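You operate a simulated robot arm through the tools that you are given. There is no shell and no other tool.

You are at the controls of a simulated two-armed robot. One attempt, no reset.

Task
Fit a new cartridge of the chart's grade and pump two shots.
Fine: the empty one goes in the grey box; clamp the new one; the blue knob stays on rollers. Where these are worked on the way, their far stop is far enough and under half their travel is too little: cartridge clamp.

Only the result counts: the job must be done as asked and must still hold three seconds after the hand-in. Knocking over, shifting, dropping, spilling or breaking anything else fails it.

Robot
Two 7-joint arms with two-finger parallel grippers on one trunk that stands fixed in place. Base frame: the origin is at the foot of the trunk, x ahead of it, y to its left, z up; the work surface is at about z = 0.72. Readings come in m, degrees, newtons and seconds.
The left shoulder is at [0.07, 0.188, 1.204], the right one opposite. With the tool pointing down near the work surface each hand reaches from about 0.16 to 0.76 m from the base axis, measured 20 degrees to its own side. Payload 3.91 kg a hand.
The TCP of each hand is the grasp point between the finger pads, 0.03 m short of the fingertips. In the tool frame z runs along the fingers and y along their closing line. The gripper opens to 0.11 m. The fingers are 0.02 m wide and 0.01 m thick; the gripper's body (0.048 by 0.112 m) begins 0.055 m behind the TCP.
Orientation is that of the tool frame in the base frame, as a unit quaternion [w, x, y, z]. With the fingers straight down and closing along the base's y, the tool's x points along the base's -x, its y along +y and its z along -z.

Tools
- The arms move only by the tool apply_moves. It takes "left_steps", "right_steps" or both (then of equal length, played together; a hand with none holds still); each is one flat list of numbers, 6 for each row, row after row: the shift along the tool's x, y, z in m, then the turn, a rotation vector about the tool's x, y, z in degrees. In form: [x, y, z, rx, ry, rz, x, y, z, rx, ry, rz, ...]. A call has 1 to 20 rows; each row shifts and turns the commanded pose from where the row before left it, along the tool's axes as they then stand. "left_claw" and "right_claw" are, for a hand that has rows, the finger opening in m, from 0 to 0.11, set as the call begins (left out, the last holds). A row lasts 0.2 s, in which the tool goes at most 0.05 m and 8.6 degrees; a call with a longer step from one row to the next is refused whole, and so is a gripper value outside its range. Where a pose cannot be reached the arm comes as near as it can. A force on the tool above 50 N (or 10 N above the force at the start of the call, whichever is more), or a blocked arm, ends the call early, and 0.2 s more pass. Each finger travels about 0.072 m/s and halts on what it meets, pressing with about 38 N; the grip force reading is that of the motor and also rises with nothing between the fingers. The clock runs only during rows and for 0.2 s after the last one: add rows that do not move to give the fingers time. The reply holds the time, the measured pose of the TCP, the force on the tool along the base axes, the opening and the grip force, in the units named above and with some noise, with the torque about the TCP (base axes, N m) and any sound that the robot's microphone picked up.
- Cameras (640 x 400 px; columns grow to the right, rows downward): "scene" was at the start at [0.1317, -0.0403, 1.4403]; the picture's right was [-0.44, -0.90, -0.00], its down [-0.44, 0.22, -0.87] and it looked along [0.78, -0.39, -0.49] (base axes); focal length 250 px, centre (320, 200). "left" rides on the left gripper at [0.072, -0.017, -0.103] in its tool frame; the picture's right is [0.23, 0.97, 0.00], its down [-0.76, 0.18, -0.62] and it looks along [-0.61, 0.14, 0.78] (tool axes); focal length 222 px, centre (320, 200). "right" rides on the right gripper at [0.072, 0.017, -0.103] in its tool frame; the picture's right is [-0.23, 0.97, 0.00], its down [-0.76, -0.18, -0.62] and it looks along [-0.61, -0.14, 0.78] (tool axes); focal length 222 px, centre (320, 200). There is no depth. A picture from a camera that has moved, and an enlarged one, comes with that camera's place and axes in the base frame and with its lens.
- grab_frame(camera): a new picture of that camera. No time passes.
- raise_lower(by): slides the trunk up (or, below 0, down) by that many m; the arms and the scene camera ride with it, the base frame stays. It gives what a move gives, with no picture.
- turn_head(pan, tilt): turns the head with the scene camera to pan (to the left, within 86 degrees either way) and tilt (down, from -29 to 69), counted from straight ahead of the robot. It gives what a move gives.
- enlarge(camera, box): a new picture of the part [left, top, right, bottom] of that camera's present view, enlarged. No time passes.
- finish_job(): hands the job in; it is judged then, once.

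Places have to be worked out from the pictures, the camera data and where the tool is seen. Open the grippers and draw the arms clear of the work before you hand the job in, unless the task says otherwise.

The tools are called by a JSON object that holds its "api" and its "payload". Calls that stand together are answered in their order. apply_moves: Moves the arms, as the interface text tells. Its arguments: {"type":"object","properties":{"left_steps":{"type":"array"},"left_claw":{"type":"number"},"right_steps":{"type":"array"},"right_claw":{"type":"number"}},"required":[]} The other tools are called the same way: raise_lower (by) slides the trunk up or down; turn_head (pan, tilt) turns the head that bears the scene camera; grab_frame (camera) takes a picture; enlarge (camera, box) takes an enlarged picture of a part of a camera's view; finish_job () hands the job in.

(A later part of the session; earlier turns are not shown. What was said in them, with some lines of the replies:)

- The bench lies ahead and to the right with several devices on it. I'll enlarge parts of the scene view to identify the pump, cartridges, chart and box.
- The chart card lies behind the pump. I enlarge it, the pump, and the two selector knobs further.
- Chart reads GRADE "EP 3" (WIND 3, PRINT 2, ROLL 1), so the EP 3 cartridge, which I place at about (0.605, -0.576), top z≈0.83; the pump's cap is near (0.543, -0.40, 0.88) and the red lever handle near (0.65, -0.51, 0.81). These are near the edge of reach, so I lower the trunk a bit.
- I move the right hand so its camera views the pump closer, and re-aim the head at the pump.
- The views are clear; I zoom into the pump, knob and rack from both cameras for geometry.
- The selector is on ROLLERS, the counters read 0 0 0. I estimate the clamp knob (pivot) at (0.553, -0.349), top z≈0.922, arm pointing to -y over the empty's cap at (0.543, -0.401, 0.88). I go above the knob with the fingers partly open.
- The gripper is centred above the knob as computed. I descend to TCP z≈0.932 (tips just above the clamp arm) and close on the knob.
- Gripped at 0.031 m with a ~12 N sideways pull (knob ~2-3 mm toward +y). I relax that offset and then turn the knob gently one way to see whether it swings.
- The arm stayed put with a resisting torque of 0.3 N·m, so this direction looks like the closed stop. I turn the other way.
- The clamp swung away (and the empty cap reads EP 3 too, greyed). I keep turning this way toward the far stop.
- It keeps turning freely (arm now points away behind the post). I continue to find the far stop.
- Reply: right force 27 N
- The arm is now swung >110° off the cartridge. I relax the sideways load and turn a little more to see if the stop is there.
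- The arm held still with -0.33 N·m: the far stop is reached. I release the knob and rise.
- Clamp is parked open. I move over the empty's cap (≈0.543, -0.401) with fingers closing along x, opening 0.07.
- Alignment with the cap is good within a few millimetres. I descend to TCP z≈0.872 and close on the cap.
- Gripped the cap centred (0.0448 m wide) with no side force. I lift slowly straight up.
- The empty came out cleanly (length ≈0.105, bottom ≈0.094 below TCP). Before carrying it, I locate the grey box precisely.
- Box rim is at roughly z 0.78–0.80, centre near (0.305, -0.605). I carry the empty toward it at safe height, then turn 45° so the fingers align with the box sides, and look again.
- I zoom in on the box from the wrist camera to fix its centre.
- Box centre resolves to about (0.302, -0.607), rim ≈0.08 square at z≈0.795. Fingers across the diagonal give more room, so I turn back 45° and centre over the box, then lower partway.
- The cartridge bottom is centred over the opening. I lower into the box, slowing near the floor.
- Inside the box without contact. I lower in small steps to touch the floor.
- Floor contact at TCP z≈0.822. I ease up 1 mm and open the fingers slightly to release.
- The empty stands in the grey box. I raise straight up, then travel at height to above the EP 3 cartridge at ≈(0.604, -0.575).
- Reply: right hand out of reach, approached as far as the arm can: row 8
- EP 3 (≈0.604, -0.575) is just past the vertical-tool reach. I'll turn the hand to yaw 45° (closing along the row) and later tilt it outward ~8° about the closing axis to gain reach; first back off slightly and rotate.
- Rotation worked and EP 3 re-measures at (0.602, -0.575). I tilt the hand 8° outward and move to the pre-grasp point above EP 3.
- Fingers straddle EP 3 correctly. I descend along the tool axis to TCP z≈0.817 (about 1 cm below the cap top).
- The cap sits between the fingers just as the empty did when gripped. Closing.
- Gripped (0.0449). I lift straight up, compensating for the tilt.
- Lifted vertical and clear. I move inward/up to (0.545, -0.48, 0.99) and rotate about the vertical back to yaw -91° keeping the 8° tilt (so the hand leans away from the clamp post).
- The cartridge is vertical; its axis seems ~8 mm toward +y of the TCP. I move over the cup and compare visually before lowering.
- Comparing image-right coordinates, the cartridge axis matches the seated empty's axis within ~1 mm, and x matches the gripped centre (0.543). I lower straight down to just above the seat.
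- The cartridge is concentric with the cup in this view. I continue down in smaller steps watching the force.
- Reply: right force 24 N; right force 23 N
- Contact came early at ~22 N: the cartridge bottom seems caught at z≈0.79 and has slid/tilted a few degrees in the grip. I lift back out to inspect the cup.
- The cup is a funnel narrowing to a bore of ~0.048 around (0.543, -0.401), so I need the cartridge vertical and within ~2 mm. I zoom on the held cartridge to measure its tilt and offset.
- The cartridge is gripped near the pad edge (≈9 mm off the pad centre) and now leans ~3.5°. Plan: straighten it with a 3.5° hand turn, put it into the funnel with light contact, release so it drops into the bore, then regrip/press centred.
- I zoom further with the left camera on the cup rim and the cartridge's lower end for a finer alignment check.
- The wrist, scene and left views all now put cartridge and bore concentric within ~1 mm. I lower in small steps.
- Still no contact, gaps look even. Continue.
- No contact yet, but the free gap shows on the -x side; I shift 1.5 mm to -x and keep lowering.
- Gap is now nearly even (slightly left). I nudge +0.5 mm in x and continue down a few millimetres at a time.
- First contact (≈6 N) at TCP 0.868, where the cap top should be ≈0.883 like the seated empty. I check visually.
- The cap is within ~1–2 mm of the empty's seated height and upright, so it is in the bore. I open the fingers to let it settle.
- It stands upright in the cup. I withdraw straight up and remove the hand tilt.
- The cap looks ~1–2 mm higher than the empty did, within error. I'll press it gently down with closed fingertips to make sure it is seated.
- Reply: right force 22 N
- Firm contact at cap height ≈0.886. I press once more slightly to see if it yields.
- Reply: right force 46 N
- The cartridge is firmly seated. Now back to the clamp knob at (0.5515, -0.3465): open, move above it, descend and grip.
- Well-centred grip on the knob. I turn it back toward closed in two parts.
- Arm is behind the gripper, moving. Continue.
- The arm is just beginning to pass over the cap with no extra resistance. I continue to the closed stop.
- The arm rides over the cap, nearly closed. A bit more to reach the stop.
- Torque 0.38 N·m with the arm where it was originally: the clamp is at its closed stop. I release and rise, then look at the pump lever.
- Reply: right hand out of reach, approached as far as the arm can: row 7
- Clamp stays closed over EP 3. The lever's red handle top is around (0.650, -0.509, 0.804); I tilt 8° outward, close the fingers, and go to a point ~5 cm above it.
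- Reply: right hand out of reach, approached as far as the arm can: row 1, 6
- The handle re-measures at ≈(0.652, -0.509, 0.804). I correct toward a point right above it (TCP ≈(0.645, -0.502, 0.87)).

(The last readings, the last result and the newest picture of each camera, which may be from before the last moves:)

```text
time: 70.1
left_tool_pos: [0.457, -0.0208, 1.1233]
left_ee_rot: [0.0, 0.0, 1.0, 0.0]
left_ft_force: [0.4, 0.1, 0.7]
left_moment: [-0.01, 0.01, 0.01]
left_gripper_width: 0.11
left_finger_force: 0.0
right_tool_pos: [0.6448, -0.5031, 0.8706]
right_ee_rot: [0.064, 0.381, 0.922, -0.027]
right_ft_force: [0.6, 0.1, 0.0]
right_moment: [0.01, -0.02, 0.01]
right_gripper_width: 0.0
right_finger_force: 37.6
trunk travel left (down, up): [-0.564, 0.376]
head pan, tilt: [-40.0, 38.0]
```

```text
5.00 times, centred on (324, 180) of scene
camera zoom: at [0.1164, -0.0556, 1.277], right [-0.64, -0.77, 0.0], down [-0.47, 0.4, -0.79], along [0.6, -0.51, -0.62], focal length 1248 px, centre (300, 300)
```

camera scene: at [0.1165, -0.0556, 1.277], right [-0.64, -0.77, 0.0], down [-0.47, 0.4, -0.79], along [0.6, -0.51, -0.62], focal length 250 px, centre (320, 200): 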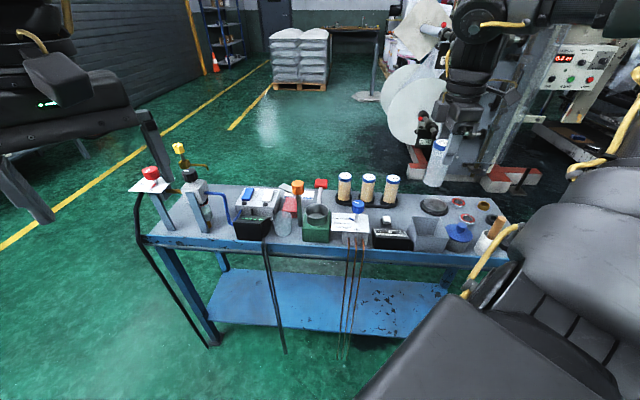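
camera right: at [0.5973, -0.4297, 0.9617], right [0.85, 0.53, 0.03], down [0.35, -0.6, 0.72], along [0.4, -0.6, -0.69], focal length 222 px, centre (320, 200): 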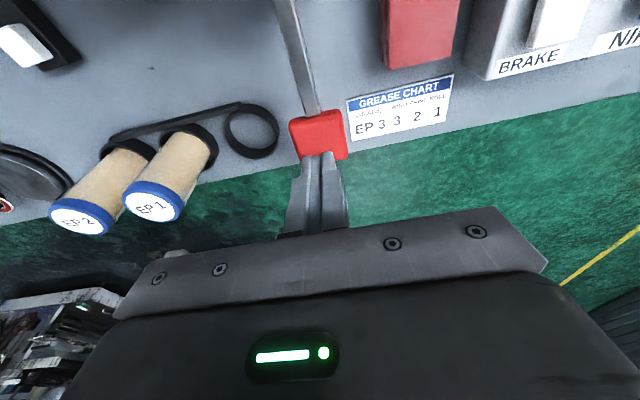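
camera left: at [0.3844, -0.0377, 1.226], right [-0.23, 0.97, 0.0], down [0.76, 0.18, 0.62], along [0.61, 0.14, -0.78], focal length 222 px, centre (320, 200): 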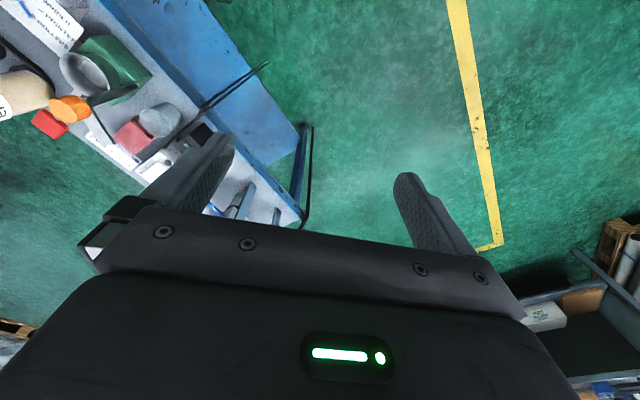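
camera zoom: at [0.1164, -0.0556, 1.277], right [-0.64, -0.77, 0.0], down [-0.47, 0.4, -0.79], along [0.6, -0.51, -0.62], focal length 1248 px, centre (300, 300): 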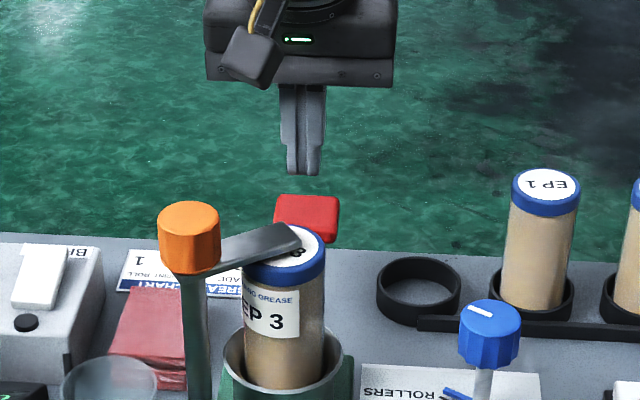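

The fingertips are right above the handle. I push down in small steps, watching forces and sounds.

{"api": "apply_moves", "payload": {"right_steps": [0.0021, 0, 0.0149, 0, 0, 0, 0.0021, 0, 0.0149, 0, 0, 0]}}

{"api": "apply_moves", "payload": {"right_steps": [0.0014, 0, 0.0099, 0, 0, 0, 0.0014, 0, 0.0099, 0, 0, 0]}}

{"api": "enlarge", "payload": {"camera": "scene", "box": [260, 140, 388, 220]}}

{"api": "grab_frame", "payload": {"camera": "right"}}

```text
time: 70.7
left_tool_pos: [0.4569, -0.0208, 1.1235]
left_ee_rot: [0.0, 0.0, 1.0, 0.0]
left_ft_force: [0.0, -0.4, 0.1]
left_moment: [-0.03, -0.01, -0.03]
left_gripper_width: 0.1099
left_finger_force: 0.1
right_tool_pos: [0.645, -0.5018, 0.8404]
right_ee_rot: [0.064, 0.382, 0.922, -0.027]
right_ft_force: [-0.2, -0.3, 0.7]
right_moment: [0.0, 0.01, 0.01]
right_gripper_width: 0.0002
right_finger_force: 37.8
trunk travel left (down, up): [-0.564, 0.376]
head pan, tilt: [-40.0, 38.0]
```

```text
time: 71.3
left_tool_pos: [0.4565, -0.02, 1.1246]
left_ee_rot: [0.0, 0.0, 1.0, 0.0]
left_ft_force: [-0.6, 0.0, 0.0]
left_moment: [0.02, -0.01, 0.0]
left_gripper_width: 0.1101
left_finger_force: 0.0
right_tool_pos: [0.6428, -0.5018, 0.8218]
right_ee_rot: [0.066, 0.383, 0.921, -0.026]
right_ft_force: [4.2, -1.1, 4.8]
right_moment: [-0.09, -0.09, 0.06]
right_gripper_width: 0.0
right_finger_force: 37.4
right hand out of reach, approached as far as the arm can: row 2
trunk travel left (down, up): [-0.564, 0.376]
head pan, tilt: [-40.0, 38.0]
```

```text
5.00 times, centred on (324, 180) of scene
camera zoom: at [0.1165, -0.0551, 1.2771], right [-0.64, -0.77, 0.0], down [-0.47, 0.4, -0.79], along [0.6, -0.51, -0.62], focal length 1248 px, centre (300, 300)
```

zoom: 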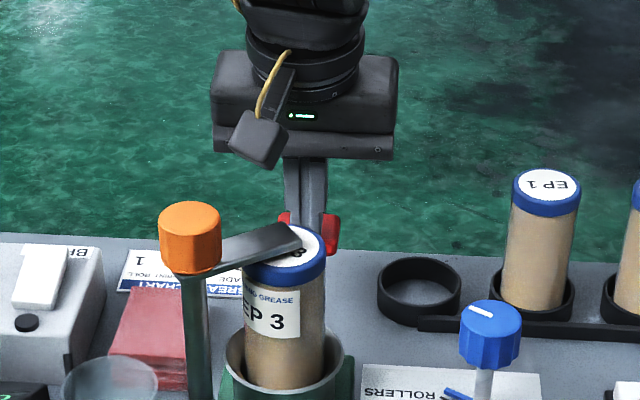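

```text
taken
camera right: at [0.5938, -0.4292, 0.9136], right [0.85, 0.53, 0.04], down [0.34, -0.6, 0.72], along [0.4, -0.6, -0.69], focal length 222 px, centre (320, 200)
```

right: 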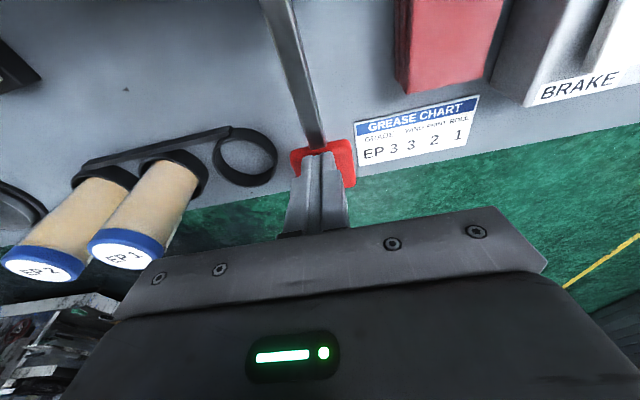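

The lever gives under ~5 N and goes down; but yaw 45° seems near a wrist limit here. I lift off to see whether the lever returns, and re-orient to yaw ~30°.

{"api": "apply_moves", "payload": {"right_steps": [-0.0021, 0, -0.0149, 0, 0, 0, -0.0042, 0, -0.0297, 0, 0, 0, 0, 0, 0, -1.04, 0, -7.43, 0, 0, 0, -1.04, 0, -7.43, 0, 0, 0, 0, 0, 0]}}

{"api": "grab_frame", "payload": {"camera": "right"}}

{"api": "enlarge", "payload": {"camera": "scene", "box": [260, 140, 388, 220]}}

{"api": "enlarge", "payload": {"camera": "scene", "box": [360, 200, 424, 240]}}

```text
time: 72.5
left_tool_pos: [0.4575, -0.0195, 1.123]
left_ee_rot: [0.0, 0.0, 1.0, 0.0]
left_ft_force: [0.5, -0.4, 0.3]
left_moment: [0.01, -0.02, 0.02]
left_gripper_width: 0.1098
left_finger_force: 0.0
right_tool_pos: [0.6416, -0.5022, 0.8666]
right_ee_rot: [0.068, 0.258, 0.964, -0.017]
right_ft_force: [0.9, -1.1, -0.1]
right_moment: [-0.02, 0.01, -0.02]
right_gripper_width: 0.0
right_finger_force: 37.6
trunk travel left (down, up): [-0.564, 0.376]
head pan, tilt: [-40.0, 38.0]
```

```text
taken
camera right: at [0.5766, -0.4446, 0.9566], right [0.68, 0.73, 0.03], down [0.49, -0.49, 0.72], along [0.54, -0.48, -0.69], focal length 222 px, centre (320, 200)
```

right: 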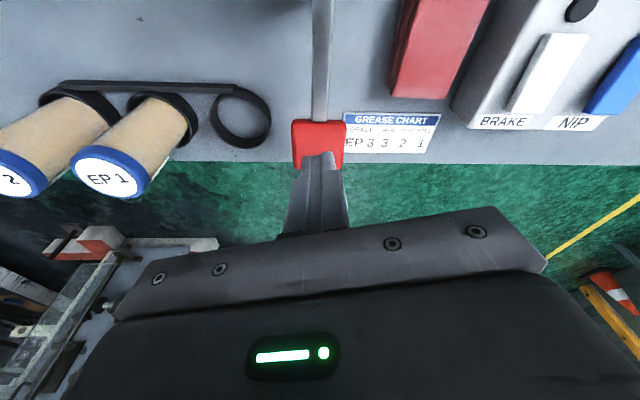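

```text
5.00 times, centred on (324, 180) of scene
camera zoom: at [0.1166, -0.0552, 1.277], right [-0.64, -0.77, 0.0], down [-0.47, 0.4, -0.79], along [0.6, -0.51, -0.62], focal length 1248 px, centre (300, 300)
```

zoom: 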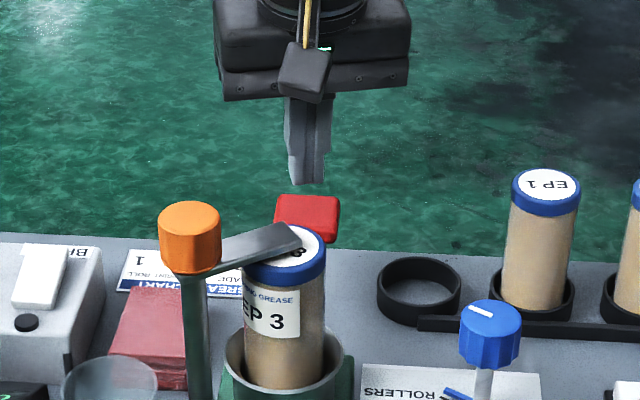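

```text
10.00 times, centred on (392, 220) of scene
camera zoom: at [0.1166, -0.0552, 1.277], right [-0.64, -0.77, 0.0], down [-0.47, 0.4, -0.79], along [0.6, -0.51, -0.62], focal length 2497 px, centre (-400, 0)
```

zoom: 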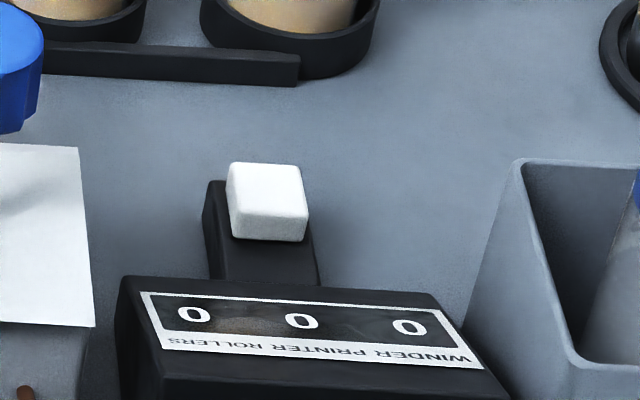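

The lever springs back up and the counters still read 0 (partial stroke not counted). Now a full stroke: I press straight down in steps until the stop or a count.

{"api": "apply_moves", "payload": {"right_steps": [0.0021, 0, 0.0149, 0, 0, 0, 0.0021, 0, 0.0149, 0, 0, 0, 0.0021, 0, 0.0149, 0, 0, 0]}}

{"api": "apply_moves", "payload": {"right_steps": [0.0014, 0, 0.0099, 0, 0, 0]}}

{"api": "enlarge", "payload": {"camera": "scene", "box": [260, 150, 420, 250]}}

```text
time: 73.3
left_tool_pos: [0.4563, -0.0201, 1.1229]
left_ee_rot: [0.0, -0.001, 1.0, 0.0]
left_ft_force: [0.5, -0.4, 0.1]
left_moment: [-0.02, 0.0, 0.0]
left_gripper_width: 0.11
left_finger_force: 0.1
right_tool_pos: [0.6411, -0.5024, 0.8217]
right_ee_rot: [0.07, 0.259, 0.963, -0.019]
right_ft_force: [3.1, -3.4, 6.9]
right_moment: [-0.14, -0.07, 0.03]
right_gripper_width: 0.0
right_finger_force: 37.9
trunk travel left (down, up): [-0.564, 0.376]
head pan, tilt: [-40.0, 38.0]
```

```text
time: 73.7
left_tool_pos: [0.4574, -0.0191, 1.1231]
left_ee_rot: [0.0, 0.0, 1.0, 0.0]
left_ft_force: [0.5, -0.2, 0.8]
left_moment: [-0.01, 0.02, -0.02]
left_gripper_width: 0.11
left_finger_force: 0.1
right_tool_pos: [0.6415, -0.503, 0.811]
right_ee_rot: [0.069, 0.259, 0.963, -0.019]
right_ft_force: [1.9, -3.8, 7.2]
right_moment: [-0.15, -0.08, -0.02]
right_gripper_width: 0.0002
right_finger_force: 37.6
trunk travel left (down, up): [-0.564, 0.376]
head pan, tilt: [-40.0, 38.0]
```

```text
4.00 times, centred on (340, 200) of scene
camera zoom: at [0.1163, -0.0553, 1.2771], right [-0.64, -0.77, 0.0], down [-0.47, 0.4, -0.79], along [0.6, -0.51, -0.62], focal length 999 px, centre (240, 200)
```

zoom: 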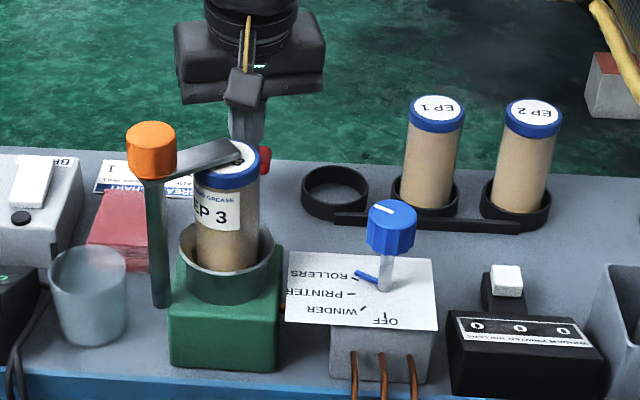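

The lever follows smoothly at ~7 N. Continue down.

{"api": "apply_moves", "payload": {"right_steps": [0.0014, 0, 0.0099, 0, 0, 0]}}

{"api": "apply_moves", "payload": {"right_steps": [0.0014, 0, 0.0099, 0, 0, 0]}}

{"api": "enlarge", "payload": {"camera": "scene", "box": [260, 150, 420, 250]}}

{"api": "grab_frame", "payload": {"camera": "right"}}

```text
time: 74.1
left_tool_pos: [0.4575, -0.0198, 1.1227]
left_ee_rot: [0.0, 0.0, 1.0, 0.001]
left_ft_force: [0.1, -0.4, 0.0]
left_moment: [0.02, -0.04, 0.01]
left_gripper_width: 0.1101
left_finger_force: 0.0
right_tool_pos: [0.6403, -0.502, 0.8005]
right_ee_rot: [0.067, 0.259, 0.963, -0.019]
right_ft_force: [2.6, -3.9, 8.8]
right_moment: [-0.14, -0.07, 0.01]
right_gripper_width: 0.0001
right_finger_force: 37.2
trunk travel left (down, up): [-0.564, 0.376]
head pan, tilt: [-40.0, 38.0]
```

```text
time: 74.5
left_tool_pos: [0.4551, -0.0193, 1.1239]
left_ee_rot: [0.001, 0.0, 1.0, -0.001]
left_ft_force: [0.0, 0.3, -0.4]
left_moment: [0.0, 0.0, 0.03]
left_gripper_width: 0.11
left_finger_force: 0.1
right_tool_pos: [0.639, -0.5021, 0.796]
right_ee_rot: [0.073, 0.258, 0.963, -0.018]
right_ft_force: [10.0, -5.9, 22.1]
right_moment: [-0.23, -0.3, -0.04]
right_gripper_width: 0.0002
right_finger_force: 37.4
right hand out of reach, approached as far as the arm can: row 1
trunk travel left (down, up): [-0.564, 0.376]
head pan, tilt: [-40.0, 38.0]
```

```text
4.00 times, centred on (340, 200) of scene
camera zoom: at [0.1152, -0.0537, 1.2775], right [-0.64, -0.77, 0.0], down [-0.47, 0.39, -0.79], along [0.6, -0.51, -0.61], focal length 999 px, centre (240, 200)
```

zoom: 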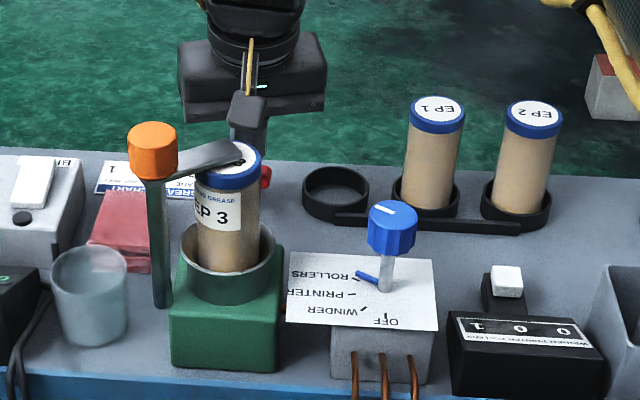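

```text
taken
camera right: at [0.5724, -0.4435, 0.8863], right [0.68, 0.73, 0.04], down [0.48, -0.49, 0.73], along [0.55, -0.48, -0.68], focal length 222 px, centre (320, 200)
```

right: 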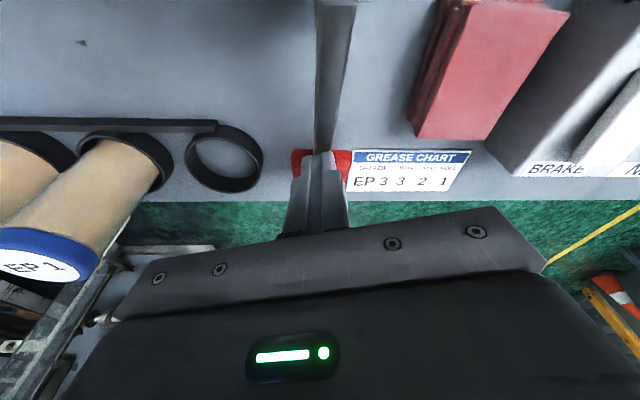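

The force jumped at the stop and the left (ROLLERS) counter changed to 1. I raise fully so the lever returns, then verify.

{"api": "apply_moves", "payload": {"right_steps": [-0.0014, 0, -0.0099, 0, 0, 0, -0.0028, 0, -0.0198, 0, 0, 0, -0.0028, 0, -0.0198, 0, 0, 0, -0.0028, 0, -0.0198, 0, 0, 0, 0, 0, 0, 0, 0, 0]}}

{"api": "enlarge", "payload": {"camera": "scene", "box": [260, 150, 420, 250]}}

{"api": "enlarge", "payload": {"camera": "scene", "box": [360, 200, 424, 240]}}

```text
time: 75.7
left_tool_pos: [0.4582, -0.0197, 1.123]
left_ee_rot: [0.001, 0.0, 1.0, 0.001]
left_ft_force: [-0.6, -0.3, -1.0]
left_moment: [0.02, 0.0, -0.01]
left_gripper_width: 0.11
left_finger_force: 0.1
right_tool_pos: [0.6374, -0.5034, 0.8633]
right_ee_rot: [0.066, 0.259, 0.963, -0.018]
right_ft_force: [0.1, -0.4, -0.4]
right_moment: [0.02, -0.01, 0.0]
right_gripper_width: 0.0002
right_finger_force: 37.8
trunk travel left (down, up): [-0.564, 0.376]
head pan, tilt: [-40.0, 38.0]
```

```text
4.00 times, centred on (340, 200) of scene
camera zoom: at [0.1169, -0.0559, 1.2769], right [-0.64, -0.77, 0.0], down [-0.47, 0.4, -0.79], along [0.6, -0.51, -0.62], focal length 999 px, centre (240, 200)
```

zoom: 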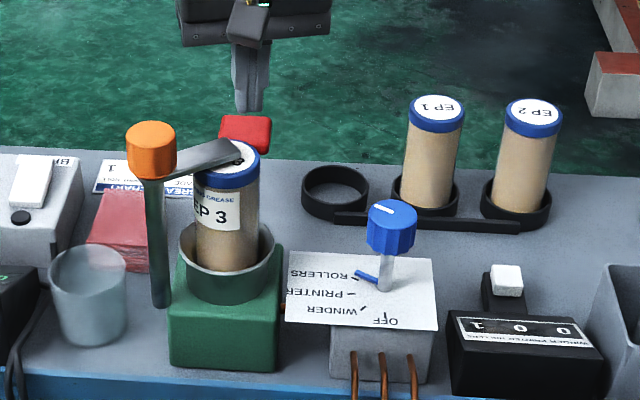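

```text
10.00 times, centred on (392, 220) of scene
camera zoom: at [0.1169, -0.0559, 1.2769], right [-0.64, -0.77, 0.0], down [-0.47, 0.4, -0.79], along [0.6, -0.51, -0.62], focal length 2497 px, centre (-400, 0)
```

zoom: 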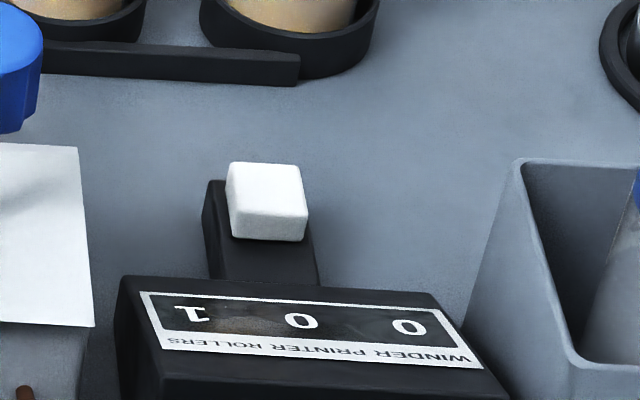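

ROLLERS counter reads 1 and the lever is back up. Second stroke now, same way.

{"api": "apply_moves", "payload": {"right_steps": [-0.001, 0, 0.0149, 0, 0, 0, 0.0021, 0, 0.0149, 0, 0, 0, 0.0021, 0, 0.0149, 0, 0, 0, 0.0021, 0, 0.0149, 0, 0, 0]}}

{"api": "apply_moves", "payload": {"right_steps": [0.0014, 0, 0.0099, 0, 0, 0]}}

{"api": "enlarge", "payload": {"camera": "scene", "box": [260, 150, 420, 250]}}

```text
time: 76.7
left_tool_pos: [0.4563, -0.02, 1.1236]
left_ee_rot: [0.001, -0.001, 1.0, 0.0]
left_ft_force: [0.0, -1.1, -1.1]
left_moment: [0.01, 0.01, 0.02]
left_gripper_width: 0.1099
left_finger_force: 0.1
right_tool_pos: [0.6393, -0.5042, 0.8022]
right_ee_rot: [0.069, 0.259, 0.963, -0.018]
right_ft_force: [3.3, -5.4, 7.4]
right_moment: [-0.2, -0.09, 0.0]
right_gripper_width: 0.0001
right_finger_force: 37.6
trunk travel left (down, up): [-0.564, 0.376]
head pan, tilt: [-40.0, 38.0]
```

```text
time: 77.1
left_tool_pos: [0.4552, -0.0183, 1.1239]
left_ee_rot: [0.0, -0.001, 1.0, -0.001]
left_ft_force: [-0.2, 0.2, 0.0]
left_moment: [0.02, -0.03, 0.04]
left_gripper_width: 0.11
left_finger_force: 0.0
right_tool_pos: [0.638, -0.5039, 0.7965]
right_ee_rot: [0.071, 0.258, 0.963, -0.018]
right_ft_force: [6.7, -3.5, 17.6]
right_moment: [-0.24, -0.22, 0.06]
right_gripper_width: 0.0
right_finger_force: 37.1
trunk travel left (down, up): [-0.564, 0.376]
head pan, tilt: [-40.0, 38.0]
```

```text
4.00 times, centred on (340, 200) of scene
camera zoom: at [0.1152, -0.0538, 1.2775], right [-0.64, -0.77, 0.0], down [-0.47, 0.39, -0.79], along [0.6, -0.51, -0.61], focal length 999 px, centre (240, 200)
```

zoom: 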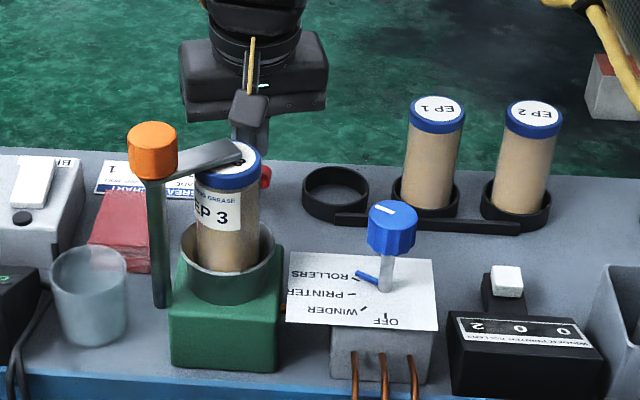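

Counter shows ROLLERS 2. I raise off the lever, retreat up and back, and open the gripper when clear.

{"api": "apply_moves", "payload": {"right_steps": [-0.0014, 0, -0.0099, 0, 0, 0, -0.0028, 0, -0.0198, 0, 0, 0, -0.0035, 0, -0.0248, 0, 0, 0, -0.0035, 0, -0.0248, 0, 0, 0, -0.0035, 0, -0.0248, 0, 0, 0]}}

{"api": "apply_moves", "payload": {"right_steps": [0.0207, -0.0111, -0.0318, 0, 0, 0, 0.0207, -0.0111, -0.0318, 0, 0, 0, 0.0207, -0.0111, -0.0318, 0, 0, 0, 0.0207, -0.0111, -0.0318, 0, 0, 0, 0.0207, -0.0111, -0.0318, 0, 0, 0, 0.0207, -0.0111, -0.0318, 0, 0, 0, 0.0207, -0.0111, -0.0318, 0, 0, 0]}}

{"api": "apply_moves", "payload": {"right_steps": [0, 0, 0, 0, 0, 0, 0, 0, 0, 0, 0, 0, 0, 0, 0, 0, 0, 0, 0, 0, 0, 0, 0, 0, 0, 0, 0, 0, 0, 0], "right_claw": 0.1}}

{"api": "grab_frame", "payload": {"camera": "scene"}}

{"api": "enlarge", "payload": {"camera": "scene", "box": [260, 150, 420, 250]}}

{"api": "enlarge", "payload": {"camera": "scene", "box": [360, 190, 456, 250]}}

{"api": "enlarge", "payload": {"camera": "left", "box": [0, 0, 160, 110]}}

```text
time: 78.3
left_tool_pos: [0.4582, -0.02, 1.1235]
left_ee_rot: [0.001, 0.0, 1.0, 0.0]
left_ft_force: [-0.3, 0.1, 0.7]
left_moment: [-0.01, 0.01, 0.0]
left_gripper_width: 0.1101
left_finger_force: 0.1
right_tool_pos: [0.6404, -0.5055, 0.899]
right_ee_rot: [0.067, 0.258, 0.964, -0.018]
right_ft_force: [0.3, -0.2, -0.8]
right_moment: [-0.01, 0.0, -0.02]
right_gripper_width: 0.0
right_finger_force: 37.3
trunk travel left (down, up): [-0.564, 0.376]
head pan, tilt: [-40.0, 38.0]
```

```text
time: 79.9
left_tool_pos: [0.4553, -0.0202, 1.1238]
left_ee_rot: [0.001, 0.0, 1.0, 0.0]
left_ft_force: [-0.5, 0.3, -0.8]
left_moment: [0.01, -0.01, -0.01]
left_gripper_width: 0.1103
left_finger_force: 0.1
right_tool_pos: [0.4488, -0.4848, 1.099]
right_ee_rot: [0.068, 0.259, 0.963, -0.019]
right_ft_force: [-0.1, 0.3, -0.2]
right_moment: [0.0, -0.02, 0.01]
right_gripper_width: 0.0001
right_finger_force: 37.7
trunk travel left (down, up): [-0.564, 0.376]
head pan, tilt: [-40.0, 38.0]
```

```text
time: 81.1
left_tool_pos: [0.4568, -0.0188, 1.1225]
left_ee_rot: [0.0, 0.001, 1.0, 0.0]
left_ft_force: [-0.3, 0.3, -0.6]
left_moment: [0.01, 0.0, 0.04]
left_gripper_width: 0.1102
left_finger_force: 0.0
right_tool_pos: [0.4507, -0.4863, 1.0971]
right_ee_rot: [0.068, 0.258, 0.964, -0.017]
right_ft_force: [-0.4, 0.5, 0.7]
right_moment: [-0.01, -0.01, -0.01]
right_gripper_width: 0.1
right_finger_force: 0.0
trunk travel left (down, up): [-0.564, 0.376]
head pan, tilt: [-40.0, 38.0]
```

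```text
taken
camera scene: at [0.1166, -0.0555, 1.277], right [-0.64, -0.77, 0.0], down [-0.47, 0.4, -0.79], along [0.6, -0.51, -0.62], focal length 250 px, centre (320, 200)
```

scene: 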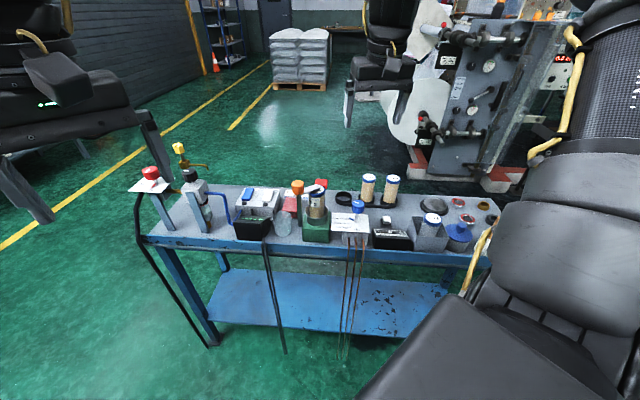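

```text
4.00 times, centred on (340, 200) of scene
camera zoom: at [0.1166, -0.0555, 1.277], right [-0.64, -0.77, 0.0], down [-0.47, 0.4, -0.79], along [0.6, -0.51, -0.62], focal length 999 px, centre (240, 200)
```

zoom: 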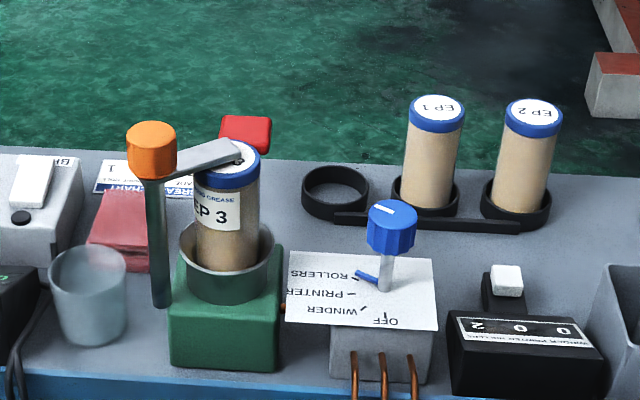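

```text
6.67 times, centred on (408, 220) of scene
camera zoom: at [0.1166, -0.0555, 1.277], right [-0.64, -0.77, 0.0], down [-0.47, 0.4, -0.79], along [0.6, -0.51, -0.62], focal length 1665 px, centre (-267, 67)
```

zoom: 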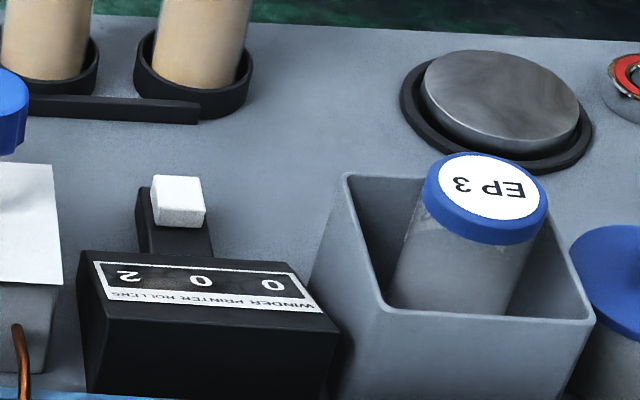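

```text
3.64 times, centred on (80, 55) of left
camera zoom: at [0.3843, -0.0371, 1.226], right [-0.23, 0.97, 0.0], down [0.76, 0.18, 0.62], along [0.61, 0.14, -0.78], focal length 808 px, centre (1193, 727)
```

zoom: 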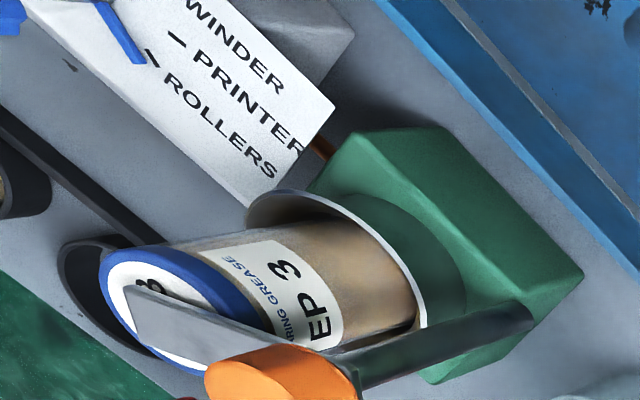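

Everything checks out: EP 3 is seated and clamped, and the counter shows ROLLERS 2. The knob is on ROLLERS, the empty is in the grey box, and both hands are clear with grippers open. Handing in.

{"api": "finish_job", "payload": {}}

```text
The job is handed in.
```

I fitted a new EP 3 cartridge, the grade on the chart, and pumped two shots. The job is handed in.

- **Empty cartridge:** it stands in the grey box.
- **New cartridge:** it is seated in the pump. The first try at inserting it caught on the funnel and tilted it in the grip. I lifted it out, straightened it, and it then went in and held firm when pressed.
- **Clamp:** I swung it to its far stop to open it and back to its closed stop over the new cartridge.
- **Shots:** the counter reads 2 for the rollers and 0 for the winder and printer. I pressed the lever partway once before the two shots to test it, and that did not count.
- **Blue knob:** it is still on ROLLERS.

Both grippers are open and the arms are clear of the work. The last pictures showed nothing else moved or knocked over.
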